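You operate a simulated robot arm through the tools that you are given. There is no shell and no other tool.

You are at the controls of a simulated two-armed robot. One attempt, no reset.

JOB
Test both fibre holders on the scope and sort them by its word.
Fine: PASS goes in the foam nest, DIRT on the white pad, SCRATCH on the green film.

The check looks at the end state, three seconds after you hand in, the way a careful person would. Anything else that was tipped, shoved, dropped, spilled or broken makes it a failure.

ROBOT AND FRAMES
Two 7-joint arms with fingered hands on one trunk that stands fixed in place. Base frame: the origin is at the foot of the trunk, x ahead of it, y to its left, z up; the work surface is at about z = 90. Readings come in cm, degrees, newtons and seconds.
The left shoulder is at [3, 11.9, 106.9], the right one opposite. With the tool pointing down near the work surface each hand reaches from about 40 to 78 cm from the base axis, measured 20 degrees to its own side. Payload 3.8 kg a hand.
Tool frame (each hand has its own): the origin (TCP) lies between the finger pads and is the grasp point; the fingertips stand 2.5 cm ahead of it; z points along the fingers, y is the line along which they close. The gripper opens to 8.8 cm; its body begins 2.9 cm behind the TCP. The gripper is a hand of 4 fingers: y runs from the thumb to the fingers, the wrist lies at [-1.3, -10.6, -17.4] in the tool frame, and closing takes about 1.5 s.
Orientation is that of the tool frame in the base frame, as a unit quaternion [w, x, y, z]. With the fingers straight down and the wrist toward the robot, the tool's x, y and z point along [0, 1, 0], [1, 0, 0] and [0, 0, -1] of the base frame.

CONTROLS
- The arms move only by the tool move_arm. It takes "left_targets", "right_targets" or both (then of equal length, played together; a hand with none holds still); each is a list of rows, each a list of 6 numbers: the shift along the tool's x, y, z in m, then the turn, a rotation vector about the tool's x, y, z in degrees. In form: [[dx, dy, dz, wx, wy, wz], ...]. A call has 1 to 20 rows; each row is the pose to reach, as a shift and turn from the pose commanded when the call began, along the tool's axes at that moment. "left_claw" and "right_claw" are, for a hand that has rows, the closure, from 0 (fully open) to 1 (shut), set as the call begins (left out, the last holds). Rows are played at 5 a second. More than 5 cm and 8.6 degrees between two rows, or a gripper value outside its range, and nothing of the call is played. Where a pose cannot be reached the arm comes as near as it can. A force on the tool above 40 N (or 10 N above the force at the start of the call, whichever is more), or a blocked arm, ends the call early, and 0.2 s more pass. The fingers move at their own pace (about 15.3 cm/s each) and stop on an object; they squeeze with about 33 N. The grip force told is the motor's: it shows also when the fingers shut on nothing. Time passes only in rows, and 0.2 s behind the last, so rows that repeat a pose let the fingers close. The reply holds the time, the measured pose of the TCP, the force on the tool along the base axes, the opening and the grip force, in the units named above and with some noise, with the torque about the TCP (base axes, N m) and any sound that the robot's microphone picked up, and new pictures: "pictures" is both (left out), scene, wrist or none (wrist: the cameras of the hands that moved).
- Cameras (640 x 400 px; columns grow to the right, rows downward): "scene" is now at [3.81, -3.24, 162.07]; the picture's right is [-0.46, -0.89, 0.00], its down [-0.69, 0.36, -0.62] and it looks along [0.55, -0.29, -0.78] (base axes); focal length 344 px, centre (320, 200). "left" rides on the left gripper at [-6.4, -8.3, -9.8] in its tool frame; the picture's right is [-0.62, -0.37, 0.69], its down [0.71, -0.63, 0.30] and it looks along [0.32, 0.68, 0.65] (tool axes); focal length 265 px, centre (320, 200). "right" rides on the right gripper at [6.4, -8.3, -9.8] in its tool frame; the picture's right is [-0.62, 0.37, -0.69], its down [-0.71, -0.63, 0.30] and it looks along [-0.32, 0.68, 0.65] (tool axes); focal length 265 px, centre (320, 200). There is no depth. A picture from a camera that has moved, and an enlarged one, comes with that camera's place and axes in the base frame and with its lens. The place of the scene camera against the robot may be out by one fixed shift of up to 1.8 cm in any direction.
- lift_body(by): moves the trunk up (or, below 0, down) by that many cm; the arms and the scene camera ride with it, the base frame stays. It gives what a move gives, with no picture.
- move_fingers(index, middle, ring, thumb_bend, thumb_turn, hand): sets how far each is bent, from 0 (flat) to 1 (curled in); at 0.3 the hand is open as for a grip, at 0.7 the pads meet at the TCP. One left out holds its place. A second passes; each finger stops where it meets its share of the squeeze, and holds until it gets a number again. A gripper value or a shape takes the hand back. It gives what a move gives, with no picture; readings hold the bend of each and the force on the fingers (four entries, about 0 where the hand has none), thumb and palm. thumb_turn goes from beside the hand (0) to across from the fingers (1), as for a grip.
- hand_shape(shape, hand): the hand has 4 fingers and takes this shape, open, in about a second: jaw (thumb against the fingers, like two jaws); tri (thumb and two fingers); tip (a fingertip pinch); poke (one finger out to press); point (the index stretched); flat (the hand flat); cup (the hand cupped); fist (a fist). The gripper value then closes the fingers along that shape, each until it touches; the sizes above hold for jaw. It gives what a move gives, with no picture.
- aim_head(pan, tilt): turns the head with the scene camera to pan (to the left, within 120 degrees either way) and tilt (down, from -29 to 69), counted from straight ahead of the robot. It gives what a move gives, and a new picture of the scene camera.
- inspect(camera, box): a new picture of the part [left, top, right, bottom] of that camera's present view, enlarged. No time passes.
- hand_in(): hands the job in; it is judged then, once.

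Nothing tells you positions but the pictures and the camera data. Unless the task says otherwise, let go and move clear before handing in.

The tools are called after "Call:" as a command line: name --argument value ..., lists and objects as JSON in quotes. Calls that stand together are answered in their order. move_arm: Moves the arms, as the interface text tells. Its arguments: {"type":"object","properties":{"left_targets":{"type":"array","items":{"type":"array","items":{"type":"number"}}},"left_claw":{"type":"number"},"right_targets":{"type":"array","items":{"type":"array","items":{"type":"number"}}},"right_claw":{"type":"number"},"pictures":{"type":"string","enum":["both","scene","wrist","none"]}},"required":[]} The other tools are called the same way: lift_body (by) moves the trunk up or down; hand_shape (shape, hand) gives the hand a shape; move_fingers (index, middle, ring, thumb_bend, thumb_turn, hand) moves the fingers one by one; aim_head (pan, tilt) turns the head that bears the scene camera; inspect (camera, box) takes an enlarged picture of a part of a camera's view; hand_in () hands the job in.

At the start:

```text
time_s: 0.0
left_eef_pos: [57.01, -4.8, 113.35]
left_tcp_rot: [0.001, 0.707, 0.707, 0.0]
left_contact_force: [-0.1, -0.4, 0.4]
left_moment: [-0.02, -0.06, -0.01]
left_finger_gap: 8.77
left_finger_force: 0.0
left_shape: jaw
left_bend: [0.3, 0.3, 0.3, 0.3, 0.98]
left_finger forces: [0.1, 0.0, 0.1, 0.0, 0.0, 0.0]
right_eef_pos: [33.9, -43.17, 123.13]
right_tcp_rot: [0.001, 0.707, 0.707, 0.0]
right_contact_force: [0.1, 0.7, 0.4]
right_moment: [0.01, -0.03, 0.0]
right_finger_gap: 8.78
right_finger_force: 0.0
right_shape: jaw
right_bend: [0.3, 0.3, 0.3, 0.3, 0.98]
right_finger forces: [0.1, 0.0, 0.0, 0.0, 0.0, 0.0]
trunk travel left (down, up): [-22.5, 36.5]
head pan, tilt (commanded): [-27.3, 51.4]
```

scene: 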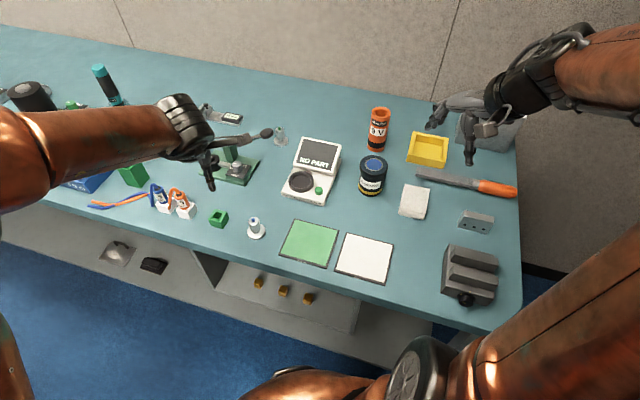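
right: 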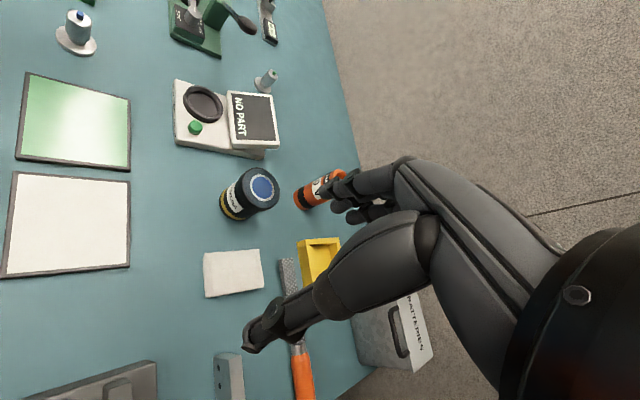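
left: 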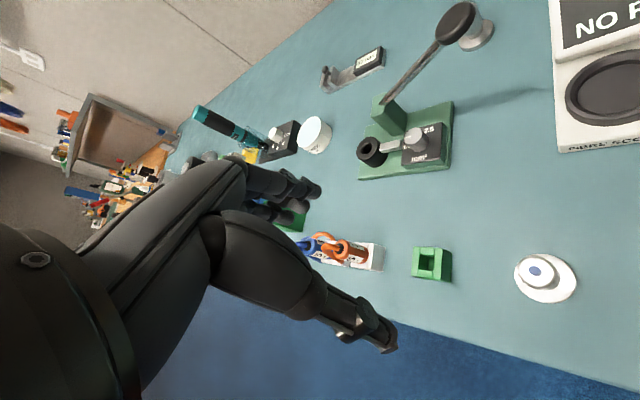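

I see a bench with a fibre scope (screen "NO PART"), a green film, a white pad, and what look like two fibre holders (one near the film, one behind the scope). I'll look closer at these before moving.

Call:
inspect --camera "scene" --box '[200, 100, 420, 240]'

Call:
inspect --camera "scene" --box '[40, 60, 260, 240]'

Call:
inspect --camera "right" --box '[0, 0, 320, 200]'

Call:
inspect --camera "left" --box '[320, 0, 640, 320]'

```text
2.86 times, centred on (310, 170) of scene
camera zoom: at [3.81, -3.24, 162.07], right [-0.46, -0.89, 0.0], down [-0.69, 0.36, -0.62], along [0.55, -0.29, -0.78], focal length 982 px, centre (349, 286)
```

zoom: 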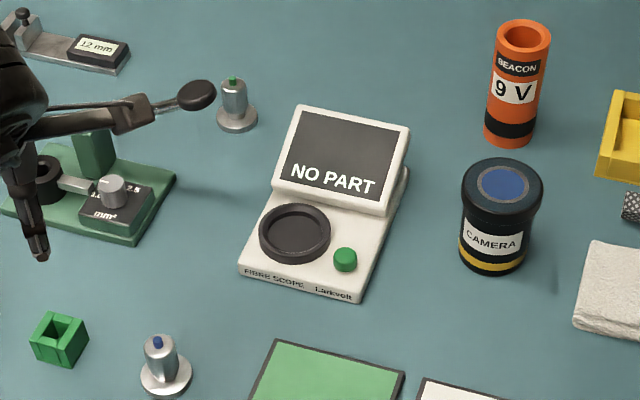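

```text
2.22 times, centred on (150, 150) of scene
camera zoom: at [3.81, -3.24, 162.07], right [-0.46, -0.89, 0.0], down [-0.69, 0.36, -0.62], along [0.55, -0.29, -0.78], focal length 764 px, centre (698, 311)
```

zoom: 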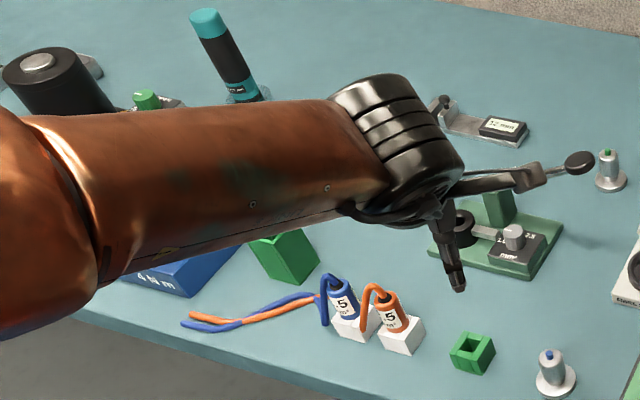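

```text
2.00 times, centred on (160, 100) of right
camera zoom: at [25.55, -36.7, 133.03], right [0.37, -0.62, 0.69], down [-0.63, -0.71, -0.3], along [0.68, -0.32, -0.65], focal length 531 px, centre (640, 400)
```

zoom: 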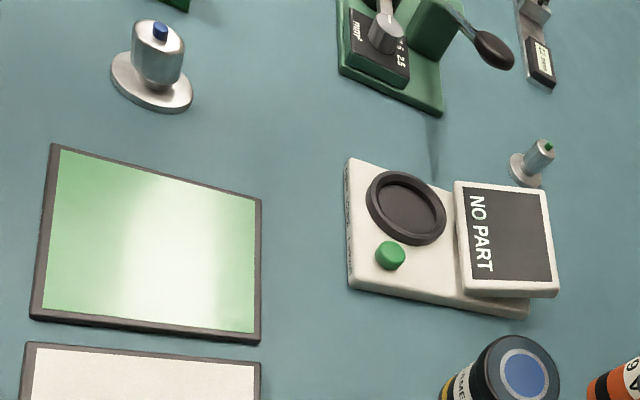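

```text
1.25 times, centred on (480, 160) of left
camera zoom: at [48.84, -11.18, 123.41], right [-0.37, -0.62, -0.69], down [-0.63, 0.71, -0.3], along [0.68, 0.32, -0.65], focal length 332 px, centre (120, 250)
```

zoom: 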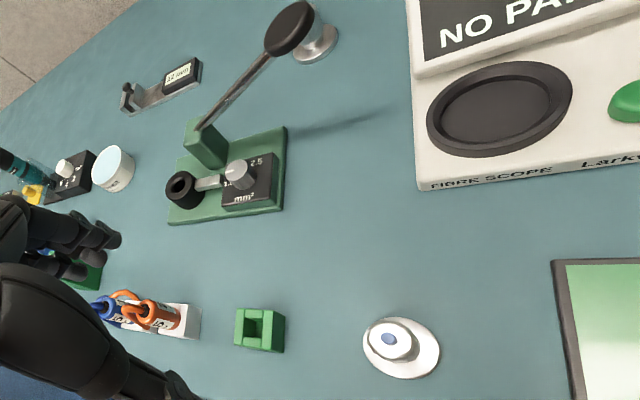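

The two holders are at about (53,-11) and (81,-29.5), and the scope ring at about (60,-27). I still need to find the foam nest, so I'll inspect the rest of the bench.

Call:
inspect --camera "scene" --box '[380, 90, 540, 310]'

Call:
inspect --camera "right" --box '[180, 140, 460, 400]'

Call:
inspect --camera "left" --box '[40, 80, 340, 270]'

Call:
inspect --camera "scene" --box '[90, 200, 410, 320]'

Call:
aim_head --pan 15 --tilt 45

```text
1.82 times, centred on (460, 200) of scene
camera zoom: at [3.81, -3.24, 162.07], right [-0.46, -0.89, 0.0], down [-0.69, 0.36, -0.62], along [0.55, -0.29, -0.78], focal length 625 px, centre (66, 200)
```

zoom: 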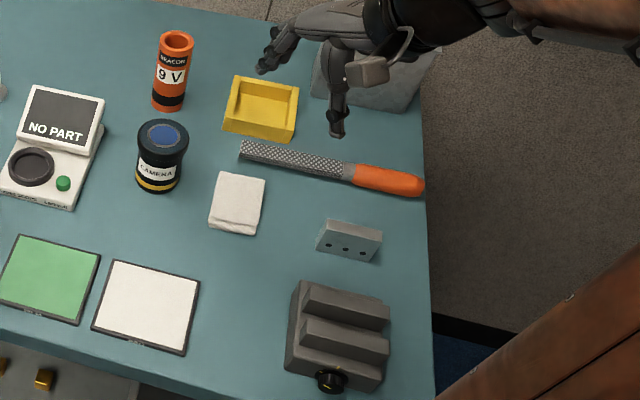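

```text
1.54 times, centred on (320, 270) of right
camera zoom: at [25.55, -36.7, 133.03], right [0.37, -0.62, 0.69], down [-0.63, -0.71, -0.3], along [0.68, -0.32, -0.65], focal length 408 px, centre (320, 92)
```

zoom: 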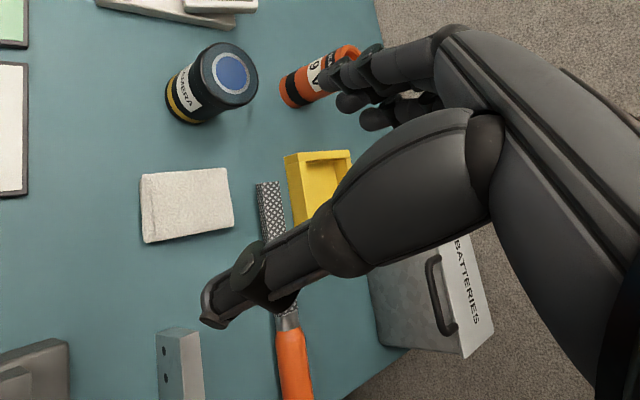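

```text
2.11 times, centred on (190, 175) of left
camera zoom: at [48.84, -11.18, 123.41], right [-0.37, -0.62, -0.69], down [-0.63, 0.71, -0.3], along [0.68, 0.32, -0.65], focal length 559 px, centre (594, 253)
```

zoom: 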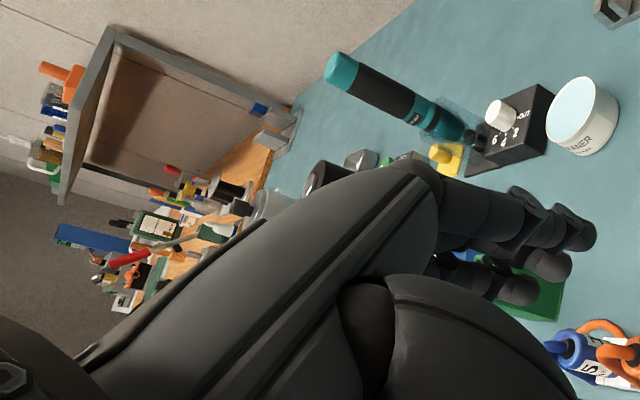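

```text
2.00 times, centred on (250, 260) of scene
camera zoom: at [3.81, -3.24, 162.07], right [-0.46, -0.89, 0.0], down [-0.69, 0.36, -0.62], along [0.55, -0.29, -0.78], focal length 688 px, centre (460, 80)
```

zoom: 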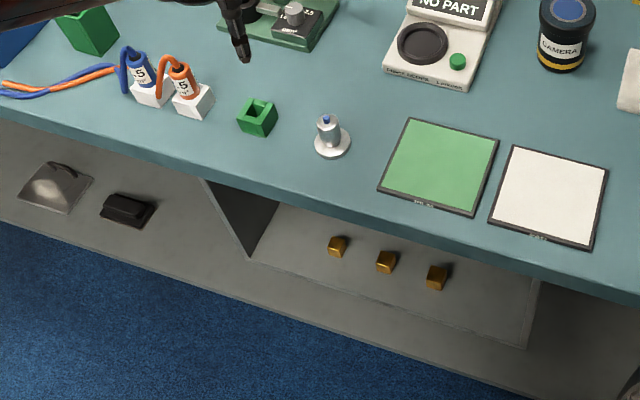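

```text
time_s: 1.1
left_eef_pos: [57.16, -4.83, 113.41]
left_tcp_rot: [0.0, 0.707, 0.707, 0.0]
left_contact_force: [0.1, 0.3, -0.4]
left_moment: [0.0, -0.01, -0.01]
left_finger_gap: 8.73
left_finger_force: 0.1
left_shape: jaw
left_bend: [0.3, 0.3, 0.3, 0.3, 0.98]
left_finger forces: [0.0, 0.0, 0.0, 0.1, 0.1, 0.1]
right_eef_pos: [33.88, -43.17, 123.26]
right_tcp_rot: [0.0, 0.707, 0.707, -0.001]
right_contact_force: [-1.4, -0.2, 0.4]
right_moment: [0.03, 0.04, -0.02]
right_finger_gap: 8.76
right_finger_force: 0.0
right_shape: jaw
right_bend: [0.3, 0.3, 0.3, 0.3, 0.98]
right_finger forces: [0.0, 0.1, 0.0, 0.0, 0.1, 0.0]
trunk travel left (down, up): [-22.5, 36.5]
head pan, tilt (commanded): [15.0, 45.0]
camera scene: at [4.94, 2.33, 162.95], right [0.26, -0.97, 0.0], down [-0.68, -0.18, -0.71], along [0.68, 0.18, -0.71], focal length 344 px, centre (320, 200)
```

scene: 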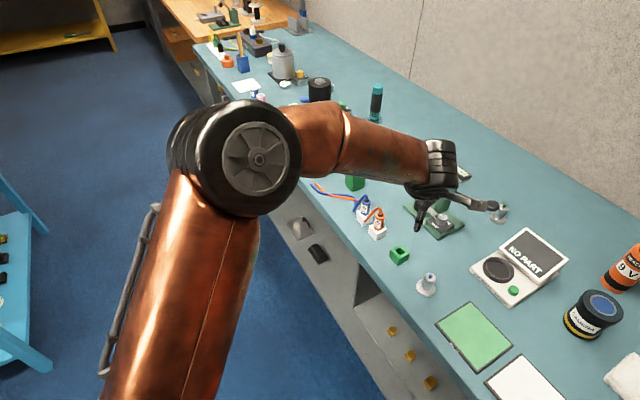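

I still have to settle which item is the foam nest: the yellow recessed block and the little green box are the candidates. I'll zoom in further.

Call:
aim_head --pan -45 --tilt 48

Call:
inspect --camera "left" --box '[400, 220, 600, 320]'

```text
time_s: 2.4
left_eef_pos: [57.05, -4.87, 113.32]
left_tcp_rot: [0.001, 0.707, 0.708, 0.0]
left_contact_force: [-0.2, -0.5, 0.4]
left_moment: [0.01, 0.0, -0.04]
left_finger_gap: 8.74
left_finger_force: 0.2
left_shape: jaw
left_bend: [0.3, 0.3, 0.3, 0.3, 0.98]
left_finger forces: [0.1, 0.0, 0.0, 0.0, 0.0, 0.0]
right_eef_pos: [34.0, -43.29, 123.28]
right_tcp_rot: [0.0, 0.707, 0.707, 0.0]
right_contact_force: [-0.1, -0.7, -0.8]
right_moment: [-0.01, 0.01, 0.01]
right_finger_gap: 8.78
right_finger_force: 0.1
right_shape: jaw
right_bend: [0.3, 0.3, 0.3, 0.3, 0.98]
right_finger forces: [0.0, 0.0, 0.0, 0.1, 0.0, 0.0]
trunk travel left (down, up): [-22.5, 36.5]
head pan, tilt (commanded): [-45.0, 48.0]
camera scene: at [2.66, -5.33, 162.53], right [-0.71, -0.71, 0.0], down [-0.53, 0.53, -0.67], along [0.47, -0.47, -0.74], focal length 344 px, centre (320, 200)
```

scene: 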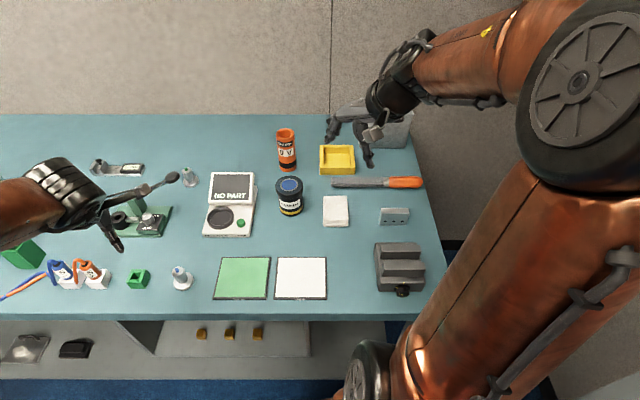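

```text
3.20 times, centred on (500, 270) of left
camera zoom: at [48.84, -11.17, 123.41], right [-0.37, -0.62, -0.69], down [-0.63, 0.71, -0.3], along [0.68, 0.32, -0.65], focal length 849 px, centre (-256, -24)
```

zoom: 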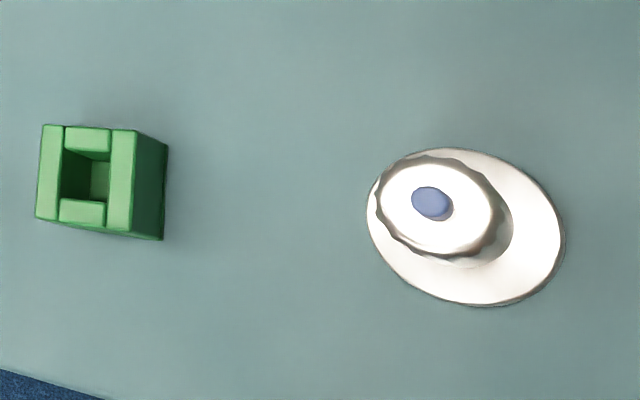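

Call:
inspect --camera "scene" --box '[270, 120, 390, 195]'

Call:
inspect --camera "scene" --box '[110, 150, 270, 250]'

Call:
inspect --camera "scene" --box '[110, 230, 340, 370]'

Call:
inspect --camera "scene" --box '[0, 220, 140, 370]'

```text
5.33 times, centred on (330, 158) of scene
camera zoom: at [2.66, -5.33, 162.53], right [-0.71, -0.71, 0.0], down [-0.53, 0.53, -0.67], along [0.47, -0.47, -0.74], focal length 1834 px, centre (267, 427)
```

zoom: 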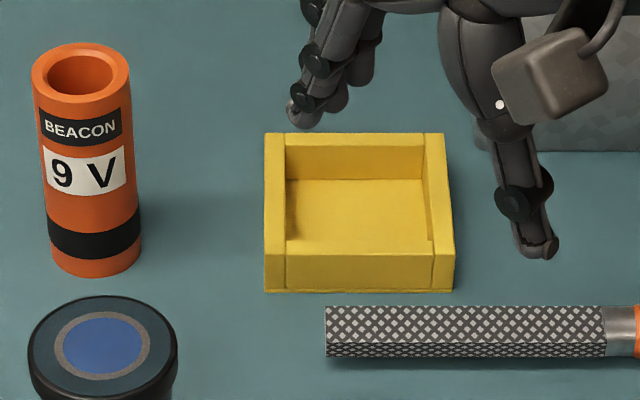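

```text
4.00 times, centred on (190, 200) of scene
camera zoom: at [2.66, -5.33, 162.53], right [-0.71, -0.71, 0.0], down [-0.53, 0.53, -0.67], along [0.47, -0.47, -0.74], focal length 1375 px, centre (840, 200)
```

zoom: 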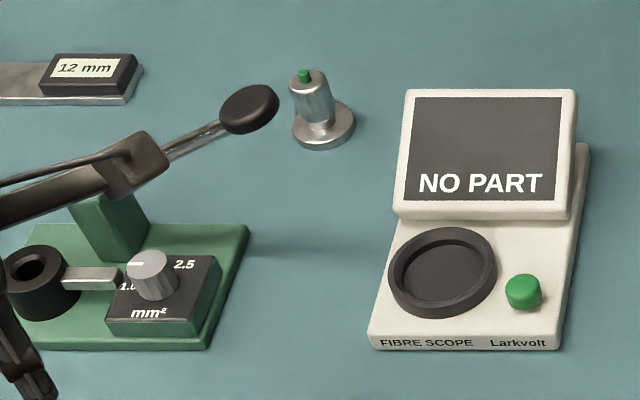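

```text
2.78 times, centred on (225, 300) of scene
camera zoom: at [2.66, -5.33, 162.53], right [-0.71, -0.71, 0.0], down [-0.53, 0.53, -0.67], along [0.47, -0.47, -0.74], focal length 957 px, centre (584, -78)
```

zoom: 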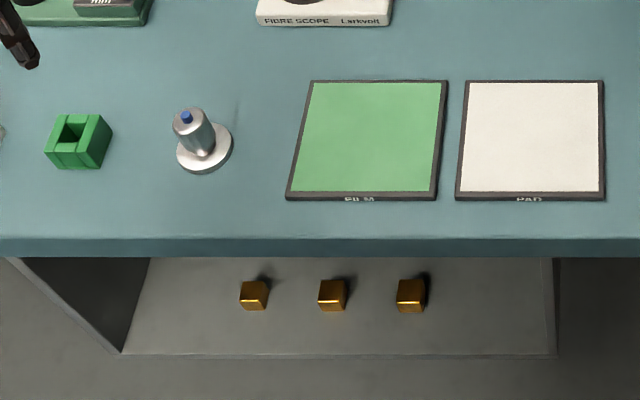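

```text
2.67 times, centred on (70, 295) of scene
camera zoom: at [2.66, -5.33, 162.53], right [-0.71, -0.71, 0.0], down [-0.53, 0.53, -0.67], along [0.47, -0.47, -0.74], focal length 917 px, centre (987, -53)
```

zoom: 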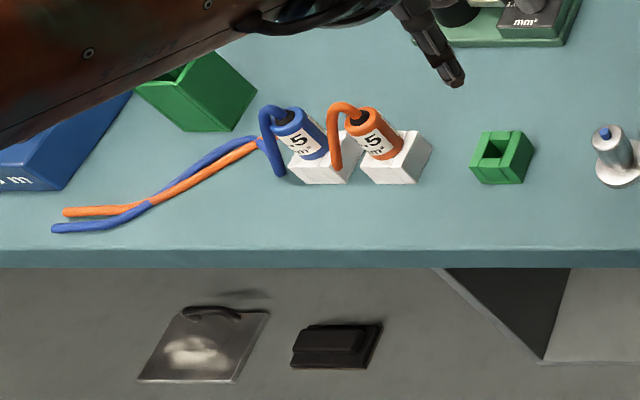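

Call:
aim_head --pan 35 --tilt 40

Call:
inspect --camera "scene" --box '[160, 0, 640, 300]'

```text
time_s: 3.9
left_eef_pos: [57.11, -4.88, 113.36]
left_tcp_rot: [0.0, 0.707, 0.707, 0.001]
left_contact_force: [0.0, 0.3, 0.1]
left_moment: [-0.01, 0.01, 0.02]
left_finger_gap: 8.77
left_finger_force: 0.1
left_shape: jaw
left_bend: [0.3, 0.3, 0.3, 0.3, 0.98]
left_finger forces: [0.0, 0.0, 0.1, 0.1, 0.1, 0.1]
right_eef_pos: [33.93, -43.21, 123.26]
right_tcp_rot: [0.0, 0.707, 0.707, 0.0]
right_contact_force: [0.4, 0.8, 0.0]
right_moment: [0.02, 0.0, -0.02]
right_finger_gap: 8.75
right_finger_force: 0.1
right_shape: jaw
right_bend: [0.3, 0.3, 0.3, 0.3, 0.98]
right_finger forces: [0.0, 0.1, 0.0, 0.0, 0.1, 0.0]
trunk travel left (down, up): [-22.5, 36.5]
head pan, tilt (commanded): [35.0, 40.0]
camera scene: at [4.05, 5.1, 163.67], right [0.57, -0.82, 0.0], down [-0.53, -0.37, -0.77], along [0.63, 0.44, -0.64], focal length 344 px, centre (320, 200)
```

scene: 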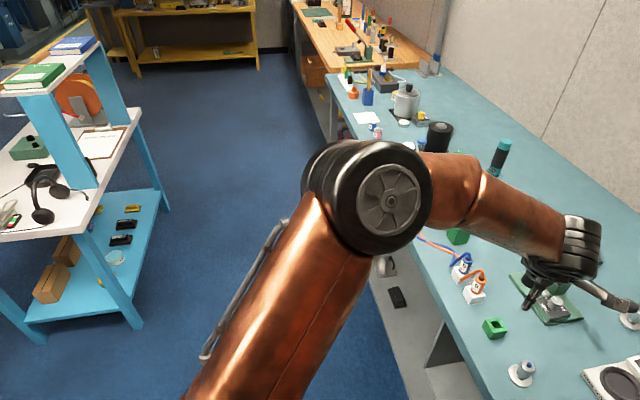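

```text
1.33 times, centred on (400, 150) of scene
camera zoom: at [4.05, 5.1, 163.67], right [0.57, -0.82, 0.0], down [-0.53, -0.37, -0.77], along [0.63, 0.44, -0.64], focal length 458 px, centre (213, 267)
```

zoom: 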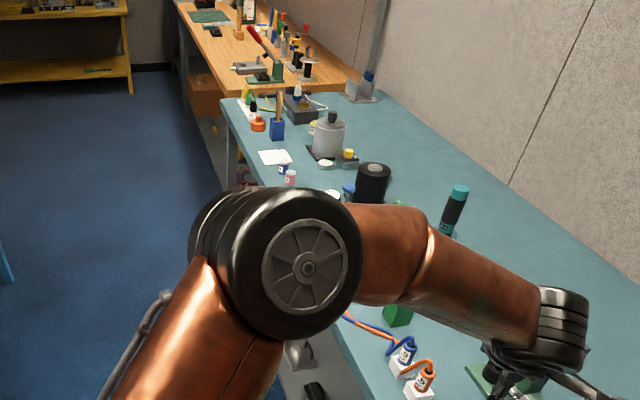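

The yellow walled block at about (57,-67) is the only recess near the scope big enough for the holders' discs, so I take it as the foam nest. I'll look closely at the holders' shape before grasping.

Call:
inspect --camera "right" --box '[40, 0, 120, 60]'

Call:
inspect --camera "right" --box '[240, 60, 300, 105]'

Call:
inspect --camera "left" --box '[420, 0, 500, 60]'

Call:
aim_head --pan -27 --tilt 51

Call:
inspect --camera "scene" --box '[225, 200, 289, 250]'

Call:
inspect --camera "scene" --box '[256, 115, 306, 155]'

```text
6.67 times, centred on (80, 30) of right
camera zoom: at [25.55, -36.7, 133.03], right [0.37, -0.62, 0.69], down [-0.63, -0.71, -0.3], along [0.68, -0.32, -0.65], focal length 1769 px, centre (1920, 1333)
```

zoom: 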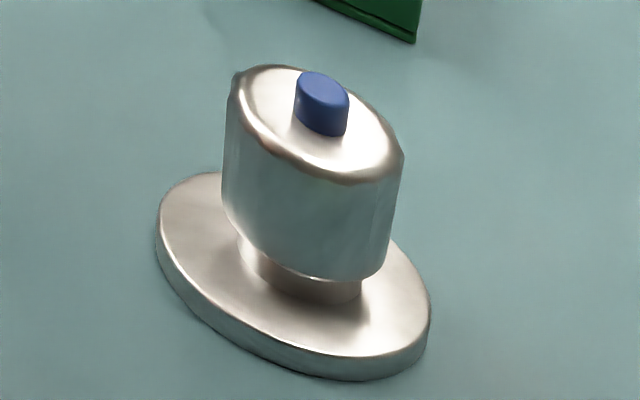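

```text
8.89 times, centred on (270, 82) of right
camera zoom: at [25.55, -36.7, 133.03], right [0.37, -0.62, 0.69], down [-0.63, -0.71, -0.3], along [0.68, -0.32, -0.65], focal length 2359 px, centre (764, 1244)
```

zoom: 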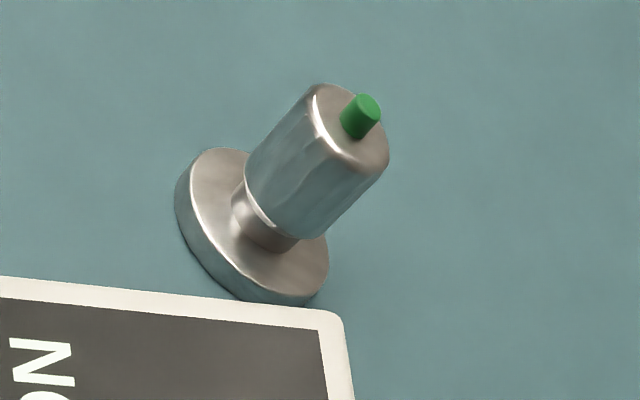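

```text
6.67 times, centred on (460, 30) of left
camera zoom: at [48.84, -11.18, 123.41], right [-0.37, -0.62, -0.69], down [-0.63, 0.71, -0.3], along [0.68, 0.32, -0.65], focal length 1769 px, centre (-613, 1333)
```

zoom: 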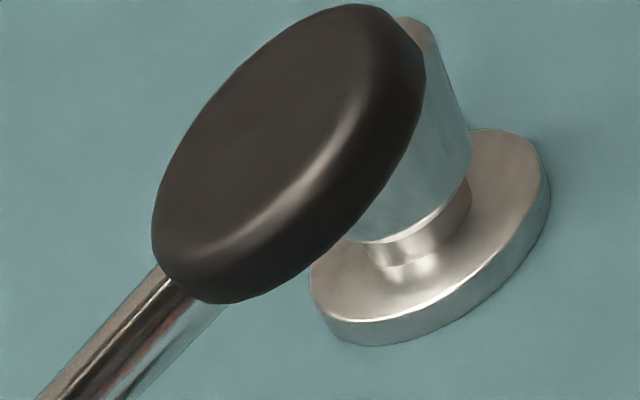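

```text
time_s: 5.2
left_eef_pos: [57.01, -4.9, 113.37]
left_tcp_rot: [0.0, 0.707, 0.707, 0.0]
left_contact_force: [-0.1, -0.1, 0.9]
left_moment: [-0.01, 0.01, 0.01]
left_finger_gap: 8.75
left_finger_force: 0.1
left_shape: jaw
left_bend: [0.3, 0.3, 0.3, 0.3, 0.98]
left_finger forces: [0.0, 0.0, 0.0, 0.0, 0.0, 0.1]
right_eef_pos: [34.02, -43.29, 123.24]
right_tcp_rot: [0.0, 0.707, 0.707, 0.0]
right_contact_force: [0.2, -0.1, 0.6]
right_moment: [0.02, 0.01, -0.02]
right_finger_gap: 8.75
right_finger_force: 0.1
right_shape: jaw
right_bend: [0.3, 0.3, 0.3, 0.3, 0.98]
right_finger forces: [0.0, 0.0, 0.1, 0.0, 0.0, 0.0]
trunk travel left (down, up): [-22.5, 36.5]
head pan, tilt (commanded): [-27.0, 51.0]
camera scene: at [3.86, -3.21, 162.12], right [-0.45, -0.89, 0.0], down [-0.69, 0.35, -0.63], along [0.56, -0.29, -0.78], focal length 344 px, centre (320, 200)
```

scene: 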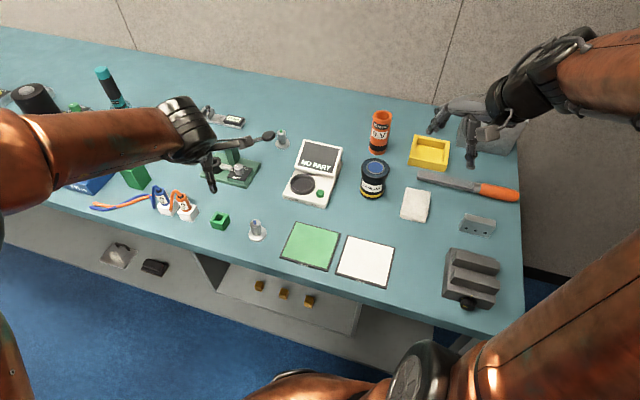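

```text
8.00 times, centred on (257, 225) of scene
camera zoom: at [3.86, -3.21, 162.12], right [-0.45, -0.89, 0.0], down [-0.69, 0.35, -0.63], along [0.56, -0.29, -0.78], focal length 2751 px, centre (824, 0)
```

zoom: 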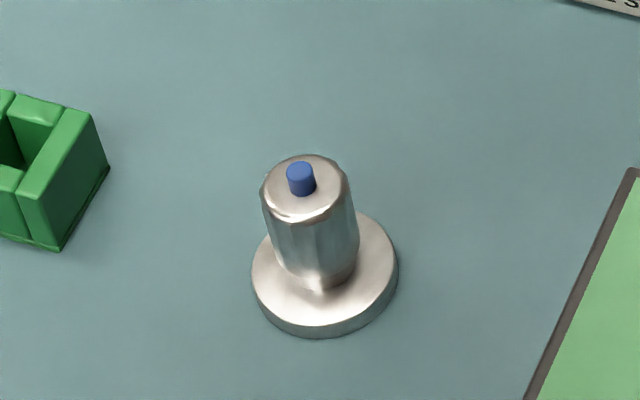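

```text
10.00 times, centred on (281, 135) of scene
camera zoom: at [3.86, -3.21, 162.12], right [-0.45, -0.89, 0.0], down [-0.69, 0.35, -0.63], along [0.56, -0.29, -0.78], focal length 3438 px, centre (710, 850)
```

zoom: 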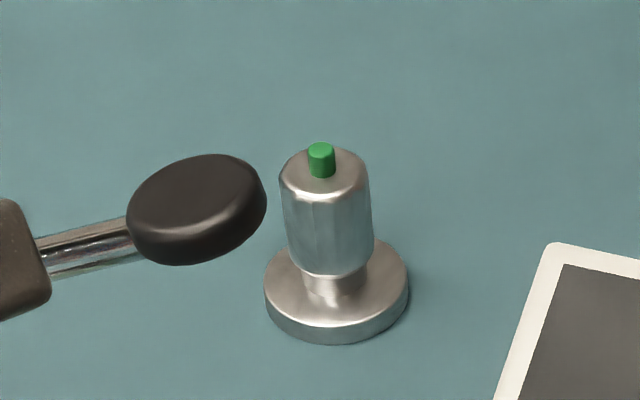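

Both holders have a disc of about 4.6 cm, a narrow neck and a faceted head 2.8 cm wide, with the head top about 5.2 cm high. I'll park the left arm up and to the left, and bring the right hand over with its jaws turned parallel to the bench edge.

Call:
move_arm --left_targets '[[0.036, -0.017, -0.014, 0, 0, 0], [0.072, -0.034, -0.029, 0, 0, 0], [0.107, -0.051, -0.043, 0, 0, 0], [0.143, -0.069, -0.057, 0, 0, 0], [0.179, -0.086, -0.071, 0, 0, 0], [0.214, -0.103, -0.086, 0, 0, 0], [0.25, -0.12, -0.1, 0, 0, 0]]' --right_targets '[[0.026, 0.016, 0.007, 0, 0, -6.5], [0.051, 0.031, 0.014, 0, 0, -13], [0.077, 0.047, 0.021, 0, 0, -19.5], [0.103, 0.063, 0.029, 0, 0, -26], [0.129, 0.079, 0.036, 0, 0, -32.5], [0.154, 0.094, 0.043, 0, 0, -39], [0.18, 0.11, 0.05, 0, 0, -45]]' --pictures "both"

```text
time_s: 6.8
left_eef_pos: [45.1, 20.0, 123.4]
left_tcp_rot: [0.001, 0.707, 0.707, 0.0]
left_contact_force: [-0.4, 0.0, 0.1]
left_moment: [0.01, -0.03, 0.01]
left_finger_gap: 8.78
left_finger_force: 0.0
left_shape: jaw
left_bend: [0.3, 0.3, 0.3, 0.3, 0.98]
left_finger forces: [0.0, 0.1, 0.0, 0.0, 0.0, 0.0]
right_eef_pos: [44.91, -25.17, 118.23]
right_tcp_rot: [0.0, 0.382, 0.924, 0.0]
right_contact_force: [-0.5, 0.2, -0.5]
right_moment: [-0.01, 0.0, -0.06]
right_finger_gap: 8.76
right_finger_force: 0.1
right_shape: jaw
right_bend: [0.3, 0.3, 0.3, 0.3, 0.98]
right_finger forces: [0.0, 0.1, 0.0, 0.0, 0.1, 0.0]
trunk travel left (down, up): [-22.5, 36.5]
head pan, tilt (commanded): [-27.0, 51.0]
camera scene: at [3.85, -3.13, 162.13], right [-0.45, -0.89, 0.0], down [-0.69, 0.35, -0.63], along [0.56, -0.29, -0.78], focal length 344 px, centre (320, 200)
camera right: at [34.34, -26.32, 128.11], right [0.7, -0.18, 0.69], down [0.06, -0.95, -0.3], along [0.71, 0.25, -0.65], focal length 265 px, centre (320, 200)
camera left: at [36.86, 13.66, 133.52], right [-0.37, -0.62, -0.69], down [-0.63, 0.71, -0.31], along [0.68, 0.32, -0.65], focal length 265 px, centre (320, 200)
```

scene: 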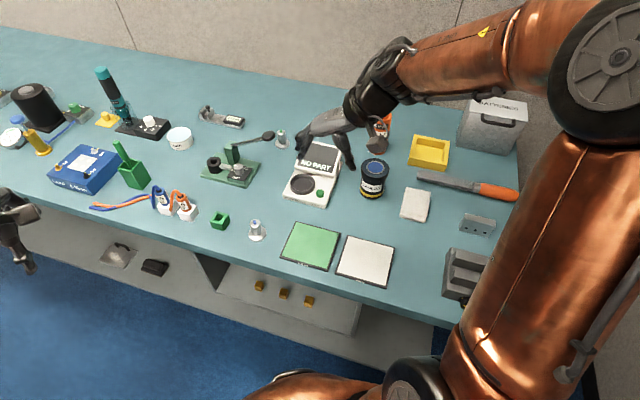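
right: 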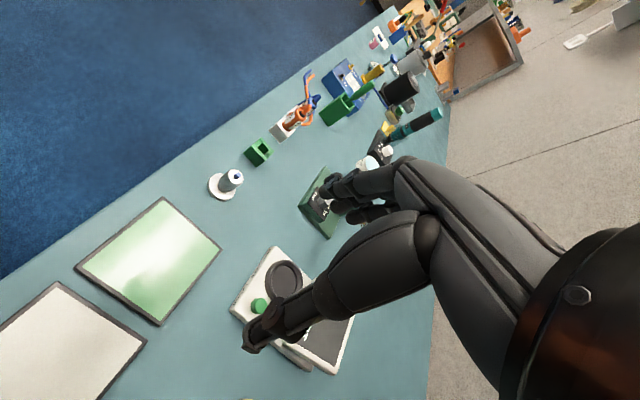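
left: 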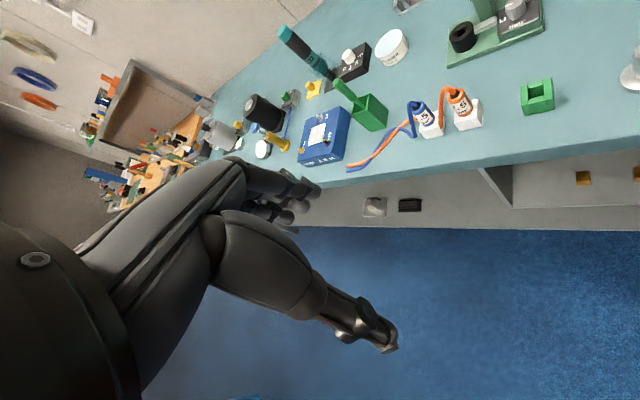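

Call:
inspect --camera "scene" --box '[0, 60, 250, 220]'

Call:
inspect --camera "scene" --box '[380, 100, 500, 190]'

Call:
inspect --camera "right" --box '[190, 120, 310, 220]'

Call:
inspect --camera "right" --box '[210, 240, 330, 340]'

```text
2.50 times, centred on (125, 140) of scene
camera zoom: at [3.85, -3.13, 162.13], right [-0.45, -0.89, 0.0], down [-0.69, 0.35, -0.63], along [0.56, -0.29, -0.78], focal length 860 px, centre (808, 350)
```

zoom: 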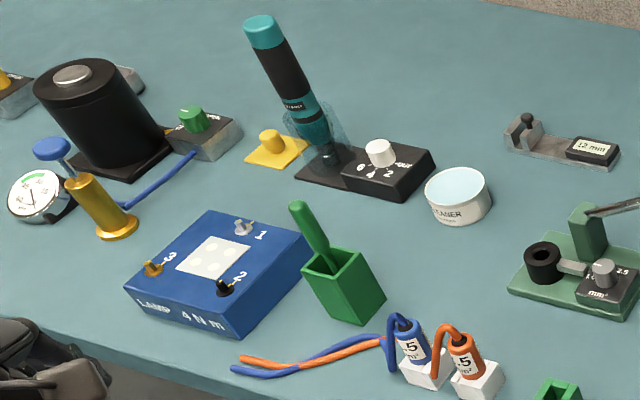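

```text
4.44 times, centred on (440, 145) of scene
camera zoom: at [3.85, -3.13, 162.13], right [-0.45, -0.89, 0.0], down [-0.69, 0.35, -0.63], along [0.56, -0.29, -0.78], focal length 1528 px, centre (-213, 444)
```

zoom: 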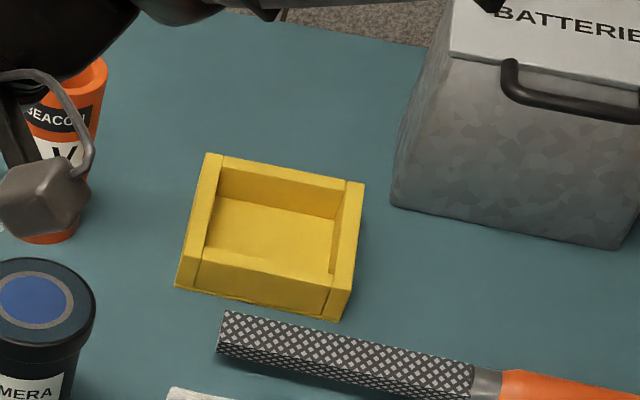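

```text
4.00 times, centred on (250, 170) of right
camera zoom: at [34.34, -26.32, 128.11], right [0.7, -0.18, 0.69], down [0.06, -0.95, -0.3], along [0.71, 0.25, -0.65], focal length 1062 px, centre (600, 320)
```

zoom: 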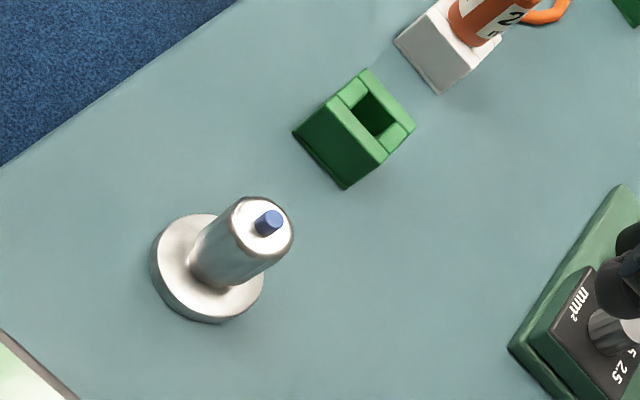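

```text
4.00 times, centred on (270, 290) of right
camera zoom: at [34.34, -26.32, 128.11], right [0.7, -0.18, 0.69], down [0.06, -0.95, -0.3], along [0.71, 0.25, -0.65], focal length 1062 px, centre (520, -160)
```

zoom: 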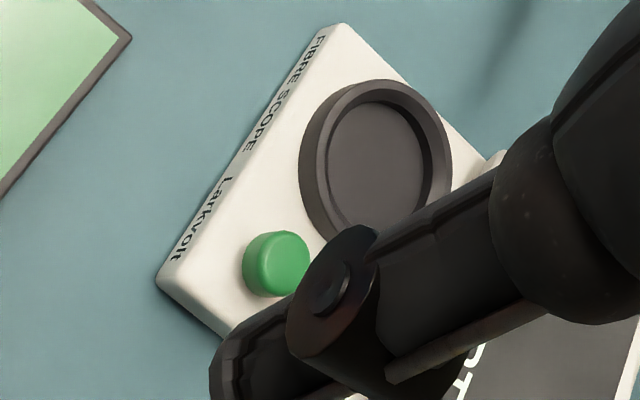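

The holder with the blue tip triangulates to (53.1,-11.0). I'll move the right hand above it with partly closed jaws and check the alignment.

Call:
move_arm --right_targets '[[0.0084, 0.0317, 0.03, 0, 0, 0], [0.0168, 0.0635, 0.06, 0, 0, 0], [0.0252, 0.0952, 0.09, 0, 0, 0], [0.0336, 0.127, 0.12, 0, 0, 0], [0.042, 0.1587, 0.15, 0, 0, 0], [0.042, 0.1587, 0.15, 0, 0, 0]]' --right_claw 0.25 --pictures "both"

```text
time_s: 8.2
left_eef_pos: [45.1, 19.83, 123.37]
left_tcp_rot: [0.0, 0.707, 0.707, 0.001]
left_contact_force: [-0.2, -0.4, 1.2]
left_moment: [0.01, -0.03, 0.03]
left_finger_gap: 8.76
left_finger_force: 0.1
left_shape: jaw
left_bend: [0.3, 0.3, 0.3, 0.3, 0.98]
left_finger forces: [0.1, 0.0, 0.1, 0.1, 0.0, 0.0]
right_eef_pos: [52.98, -11.36, 103.01]
right_tcp_rot: [0.0, 0.383, 0.924, -0.001]
right_contact_force: [-0.3, 0.0, -0.2]
right_moment: [0.0, 0.02, 0.01]
right_finger_gap: 6.64
right_finger_force: 0.1
right_shape: jaw
right_bend: [0.27, 0.35, 0.32, 0.54, 0.99]
right_finger forces: [0.1, 0.0, 0.0, 0.1, 0.1, 0.1]
trunk travel left (down, up): [-22.5, 36.5]
head pan, tilt (commanded): [-27.0, 51.0]
camera scene: at [3.77, -3.26, 162.13], right [-0.45, -0.89, 0.0], down [-0.69, 0.35, -0.63], along [0.56, -0.29, -0.78], focal length 344 px, centre (320, 200)
camera right: at [42.54, -12.53, 112.84], right [0.7, -0.18, 0.69], down [0.06, -0.95, -0.3], along [0.71, 0.25, -0.65], focal length 265 px, centre (320, 200)
```

scene: 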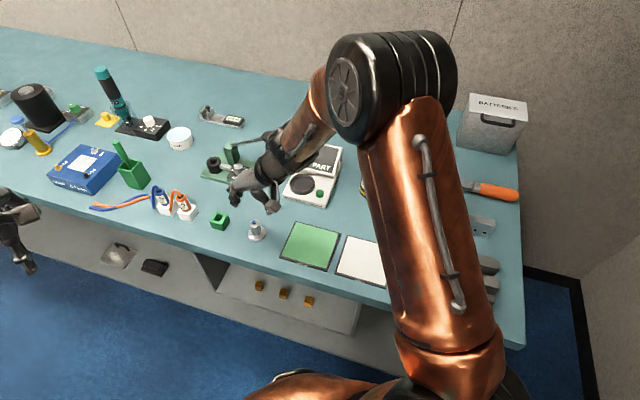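
right: 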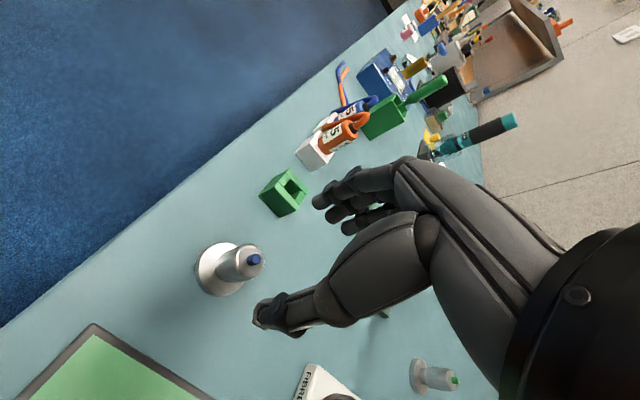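

Call:
move_arm --right_targets '[[0.0024, 0.0027, 0.02, 0, 0, 0], [0.0024, 0.0027, 0.04, 0, 0, 0], [0.0024, 0.0027, 0.055, 0, 0, 0]]' --pictures "both"

Call:
inspect --camera "right" --box '[180, 180, 380, 340]'

Call:
inspect --camera "scene" --box '[190, 160, 310, 260]'

```text
time_s: 9.0
left_eef_pos: [45.2, 19.94, 123.47]
left_tcp_rot: [0.0, 0.707, 0.707, 0.0]
left_contact_force: [0.2, -1.8, 0.5]
left_moment: [0.0, 0.01, 0.01]
left_finger_gap: 8.79
left_finger_force: 0.0
left_shape: jaw
left_bend: [0.3, 0.3, 0.3, 0.3, 0.98]
left_finger forces: [0.0, 0.1, 0.0, 0.1, 0.1, 0.0]
right_eef_pos: [53.21, -10.81, 97.43]
right_tcp_rot: [0.0, 0.383, 0.924, 0.0]
right_contact_force: [-0.3, 0.8, 0.1]
right_moment: [0.01, -0.01, 0.0]
right_finger_gap: 6.63
right_finger_force: 0.1
right_shape: jaw
right_bend: [0.27, 0.35, 0.32, 0.54, 0.99]
right_finger forces: [0.0, 0.0, 0.0, 0.1, 0.0, 0.0]
trunk travel left (down, up): [-22.5, 36.5]
head pan, tilt (commanded): [-27.0, 51.0]
camera scene: at [3.91, -3.2, 162.12], right [-0.45, -0.89, 0.0], down [-0.69, 0.35, -0.63], along [0.56, -0.29, -0.78], focal length 344 px, centre (320, 200)
camera right: at [42.72, -12.01, 107.26], right [0.7, -0.18, 0.69], down [0.06, -0.95, -0.3], along [0.71, 0.25, -0.65], focal length 265 px, centre (320, 200)
```

scene: 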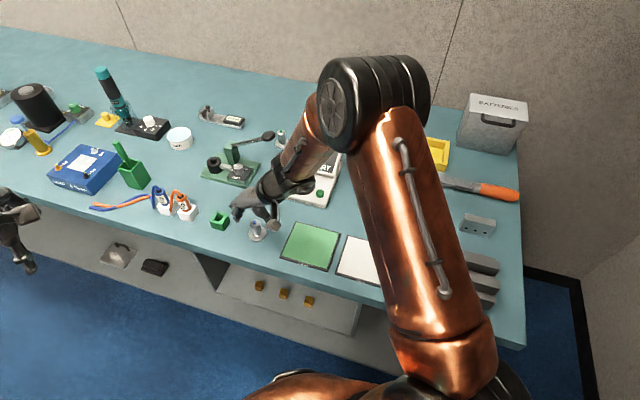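
right: 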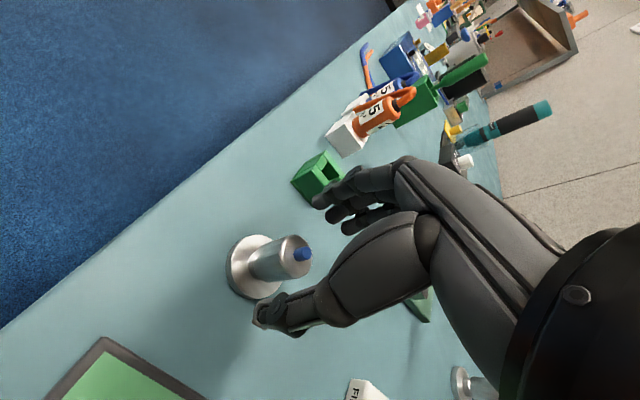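

```text
2.50 times, centred on (280, 260) of right
camera zoom: at [42.72, -12.01, 107.26], right [0.7, -0.18, 0.69], down [0.06, -0.95, -0.3], along [0.71, 0.25, -0.65], focal length 664 px, centre (420, 50)
```

zoom: 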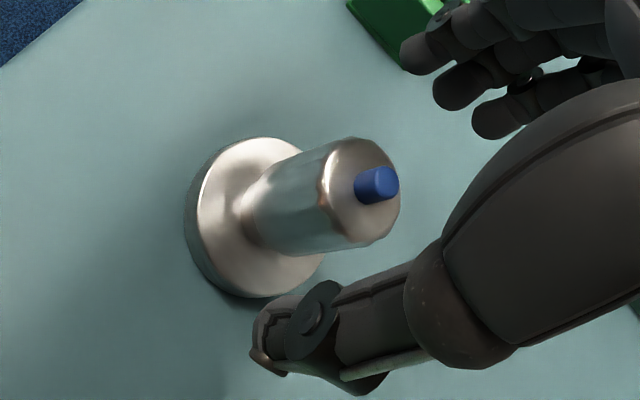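

```text
4.00 times, centred on (250, 210) of scene
camera zoom: at [3.91, -3.2, 162.12], right [-0.45, -0.89, 0.0], down [-0.69, 0.35, -0.63], along [0.56, -0.29, -0.78], focal length 1375 px, centre (600, 160)
```

zoom: 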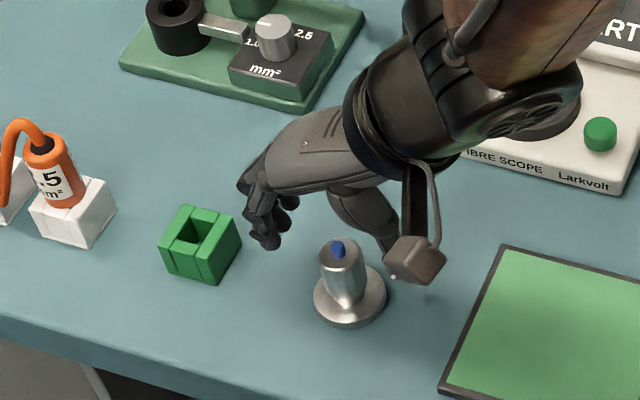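

Call:
move_arm --right_targets '[[0, -0.0015, 0.016, 0, 0, 0], [0, -0.002, 0.032, 0, 0, 0]]' --pictures "wrist"

Call:
inspect --camera "scene" --box '[210, 180, 290, 250]'

```text
time_s: 9.6
left_eef_pos: [45.05, 19.95, 123.48]
left_tcp_rot: [0.0, 0.707, 0.707, 0.001]
left_contact_force: [0.2, -0.6, -0.2]
left_moment: [-0.03, 0.01, -0.01]
left_finger_gap: 8.76
left_finger_force: 0.1
left_shape: jaw
left_bend: [0.3, 0.3, 0.3, 0.3, 0.98]
left_finger forces: [0.1, 0.0, 0.0, 0.1, 0.0, 0.0]
right_eef_pos: [53.01, -10.9, 94.27]
right_tcp_rot: [0.001, 0.383, 0.924, 0.0]
right_contact_force: [0.5, 0.6, -0.4]
right_moment: [-0.01, -0.03, 0.0]
right_finger_gap: 6.63
right_finger_force: 0.0
right_shape: jaw
right_bend: [0.27, 0.35, 0.32, 0.54, 0.99]
right_finger forces: [0.0, 0.0, 0.0, 0.0, 0.0, 0.1]
trunk travel left (down, up): [-22.5, 36.5]
head pan, tilt (commanded): [-27.0, 51.0]
camera right: at [42.54, -12.14, 104.14], right [0.7, -0.18, 0.69], down [0.06, -0.95, -0.3], along [0.71, 0.25, -0.65], focal length 265 px, centre (320, 200)
```

right: 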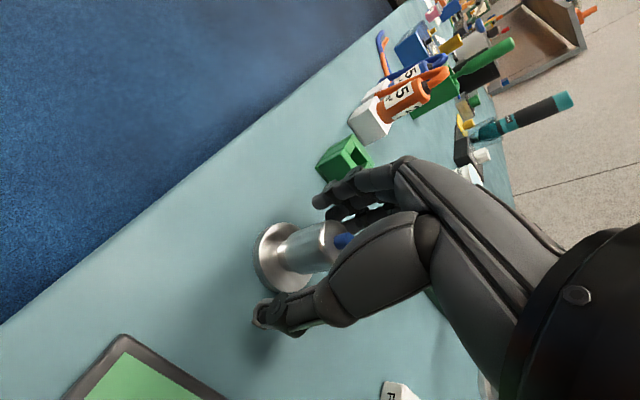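

```text
5.71 times, centred on (250, 215) of scene
camera zoom: at [3.88, -3.22, 162.12], right [-0.45, -0.89, 0.0], down [-0.69, 0.35, -0.63], along [0.56, -0.29, -0.78], focal length 1965 px, centre (720, 114)
```

zoom: 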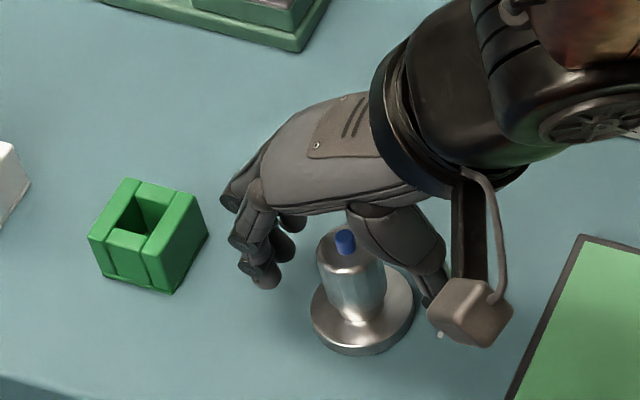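

Call:
move_arm --right_targets '[[0, 0, 0, 0, 0, 0], [0, 0, 0, 0, 0, 0], [0, 0, 0, 0, 0, 0]]' --right_claw 0.55 --pictures "wrist"

Call:
inspect --camera "right" --box '[220, 160, 380, 340]'

Call:
inspect --camera "scene" --box '[210, 180, 290, 250]'

```text
time_s: 10.4
left_eef_pos: [45.09, 20.02, 123.46]
left_tcp_rot: [0.001, 0.708, 0.707, 0.0]
left_contact_force: [-0.2, -0.4, 0.5]
left_moment: [0.03, -0.01, 0.03]
left_finger_gap: 8.76
left_finger_force: 0.1
left_shape: jaw
left_bend: [0.3, 0.3, 0.3, 0.3, 0.98]
left_finger forces: [0.0, 0.0, 0.0, 0.0, 0.0, 0.0]
right_eef_pos: [53.08, -10.91, 94.42]
right_tcp_rot: [0.001, 0.383, 0.924, 0.0]
right_contact_force: [-0.5, -0.1, -0.1]
right_moment: [0.01, 0.01, -0.02]
right_finger_gap: 4.0
right_finger_force: 0.1
right_shape: jaw
right_bend: [0.74, 0.46, 0.43, 0.71, 1.0]
right_finger forces: [0.1, 0.0, 0.1, 0.0, 0.1, 0.0]
trunk travel left (down, up): [-22.5, 36.5]
head pan, tilt (commanded): [-27.0, 51.0]
camera right: at [42.54, -12.12, 104.17], right [0.7, -0.18, 0.69], down [0.06, -0.95, -0.3], along [0.71, 0.25, -0.65], focal length 265 px, centre (320, 200)
```

right: 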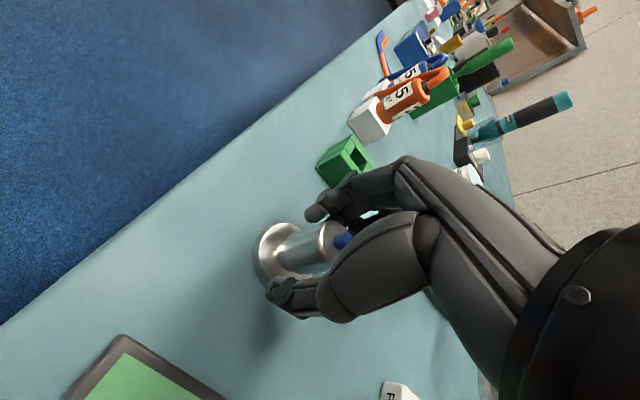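

```text
2.22 times, centred on (300, 250) of right
camera zoom: at [42.54, -12.12, 104.17], right [0.7, -0.18, 0.69], down [0.06, -0.95, -0.3], along [0.71, 0.25, -0.65], focal length 590 px, centre (364, 89)
```

zoom: 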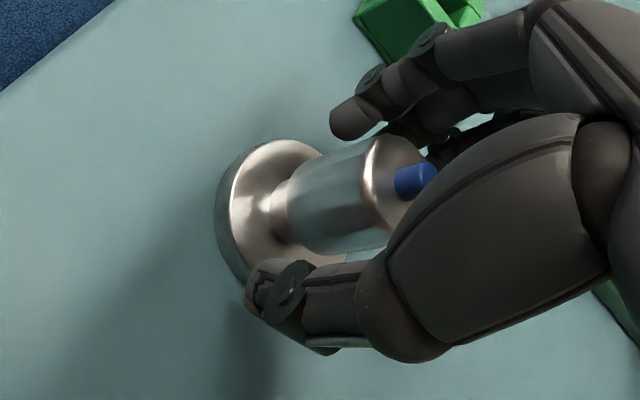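

```text
5.71 times, centred on (250, 215) of scene
camera zoom: at [3.87, -3.2, 162.12], right [-0.45, -0.89, 0.0], down [-0.69, 0.35, -0.63], along [0.56, -0.29, -0.78], focal length 1965 px, centre (720, 114)
```

zoom: 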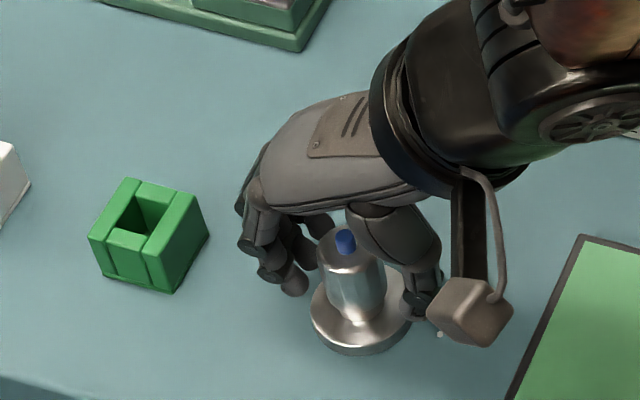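

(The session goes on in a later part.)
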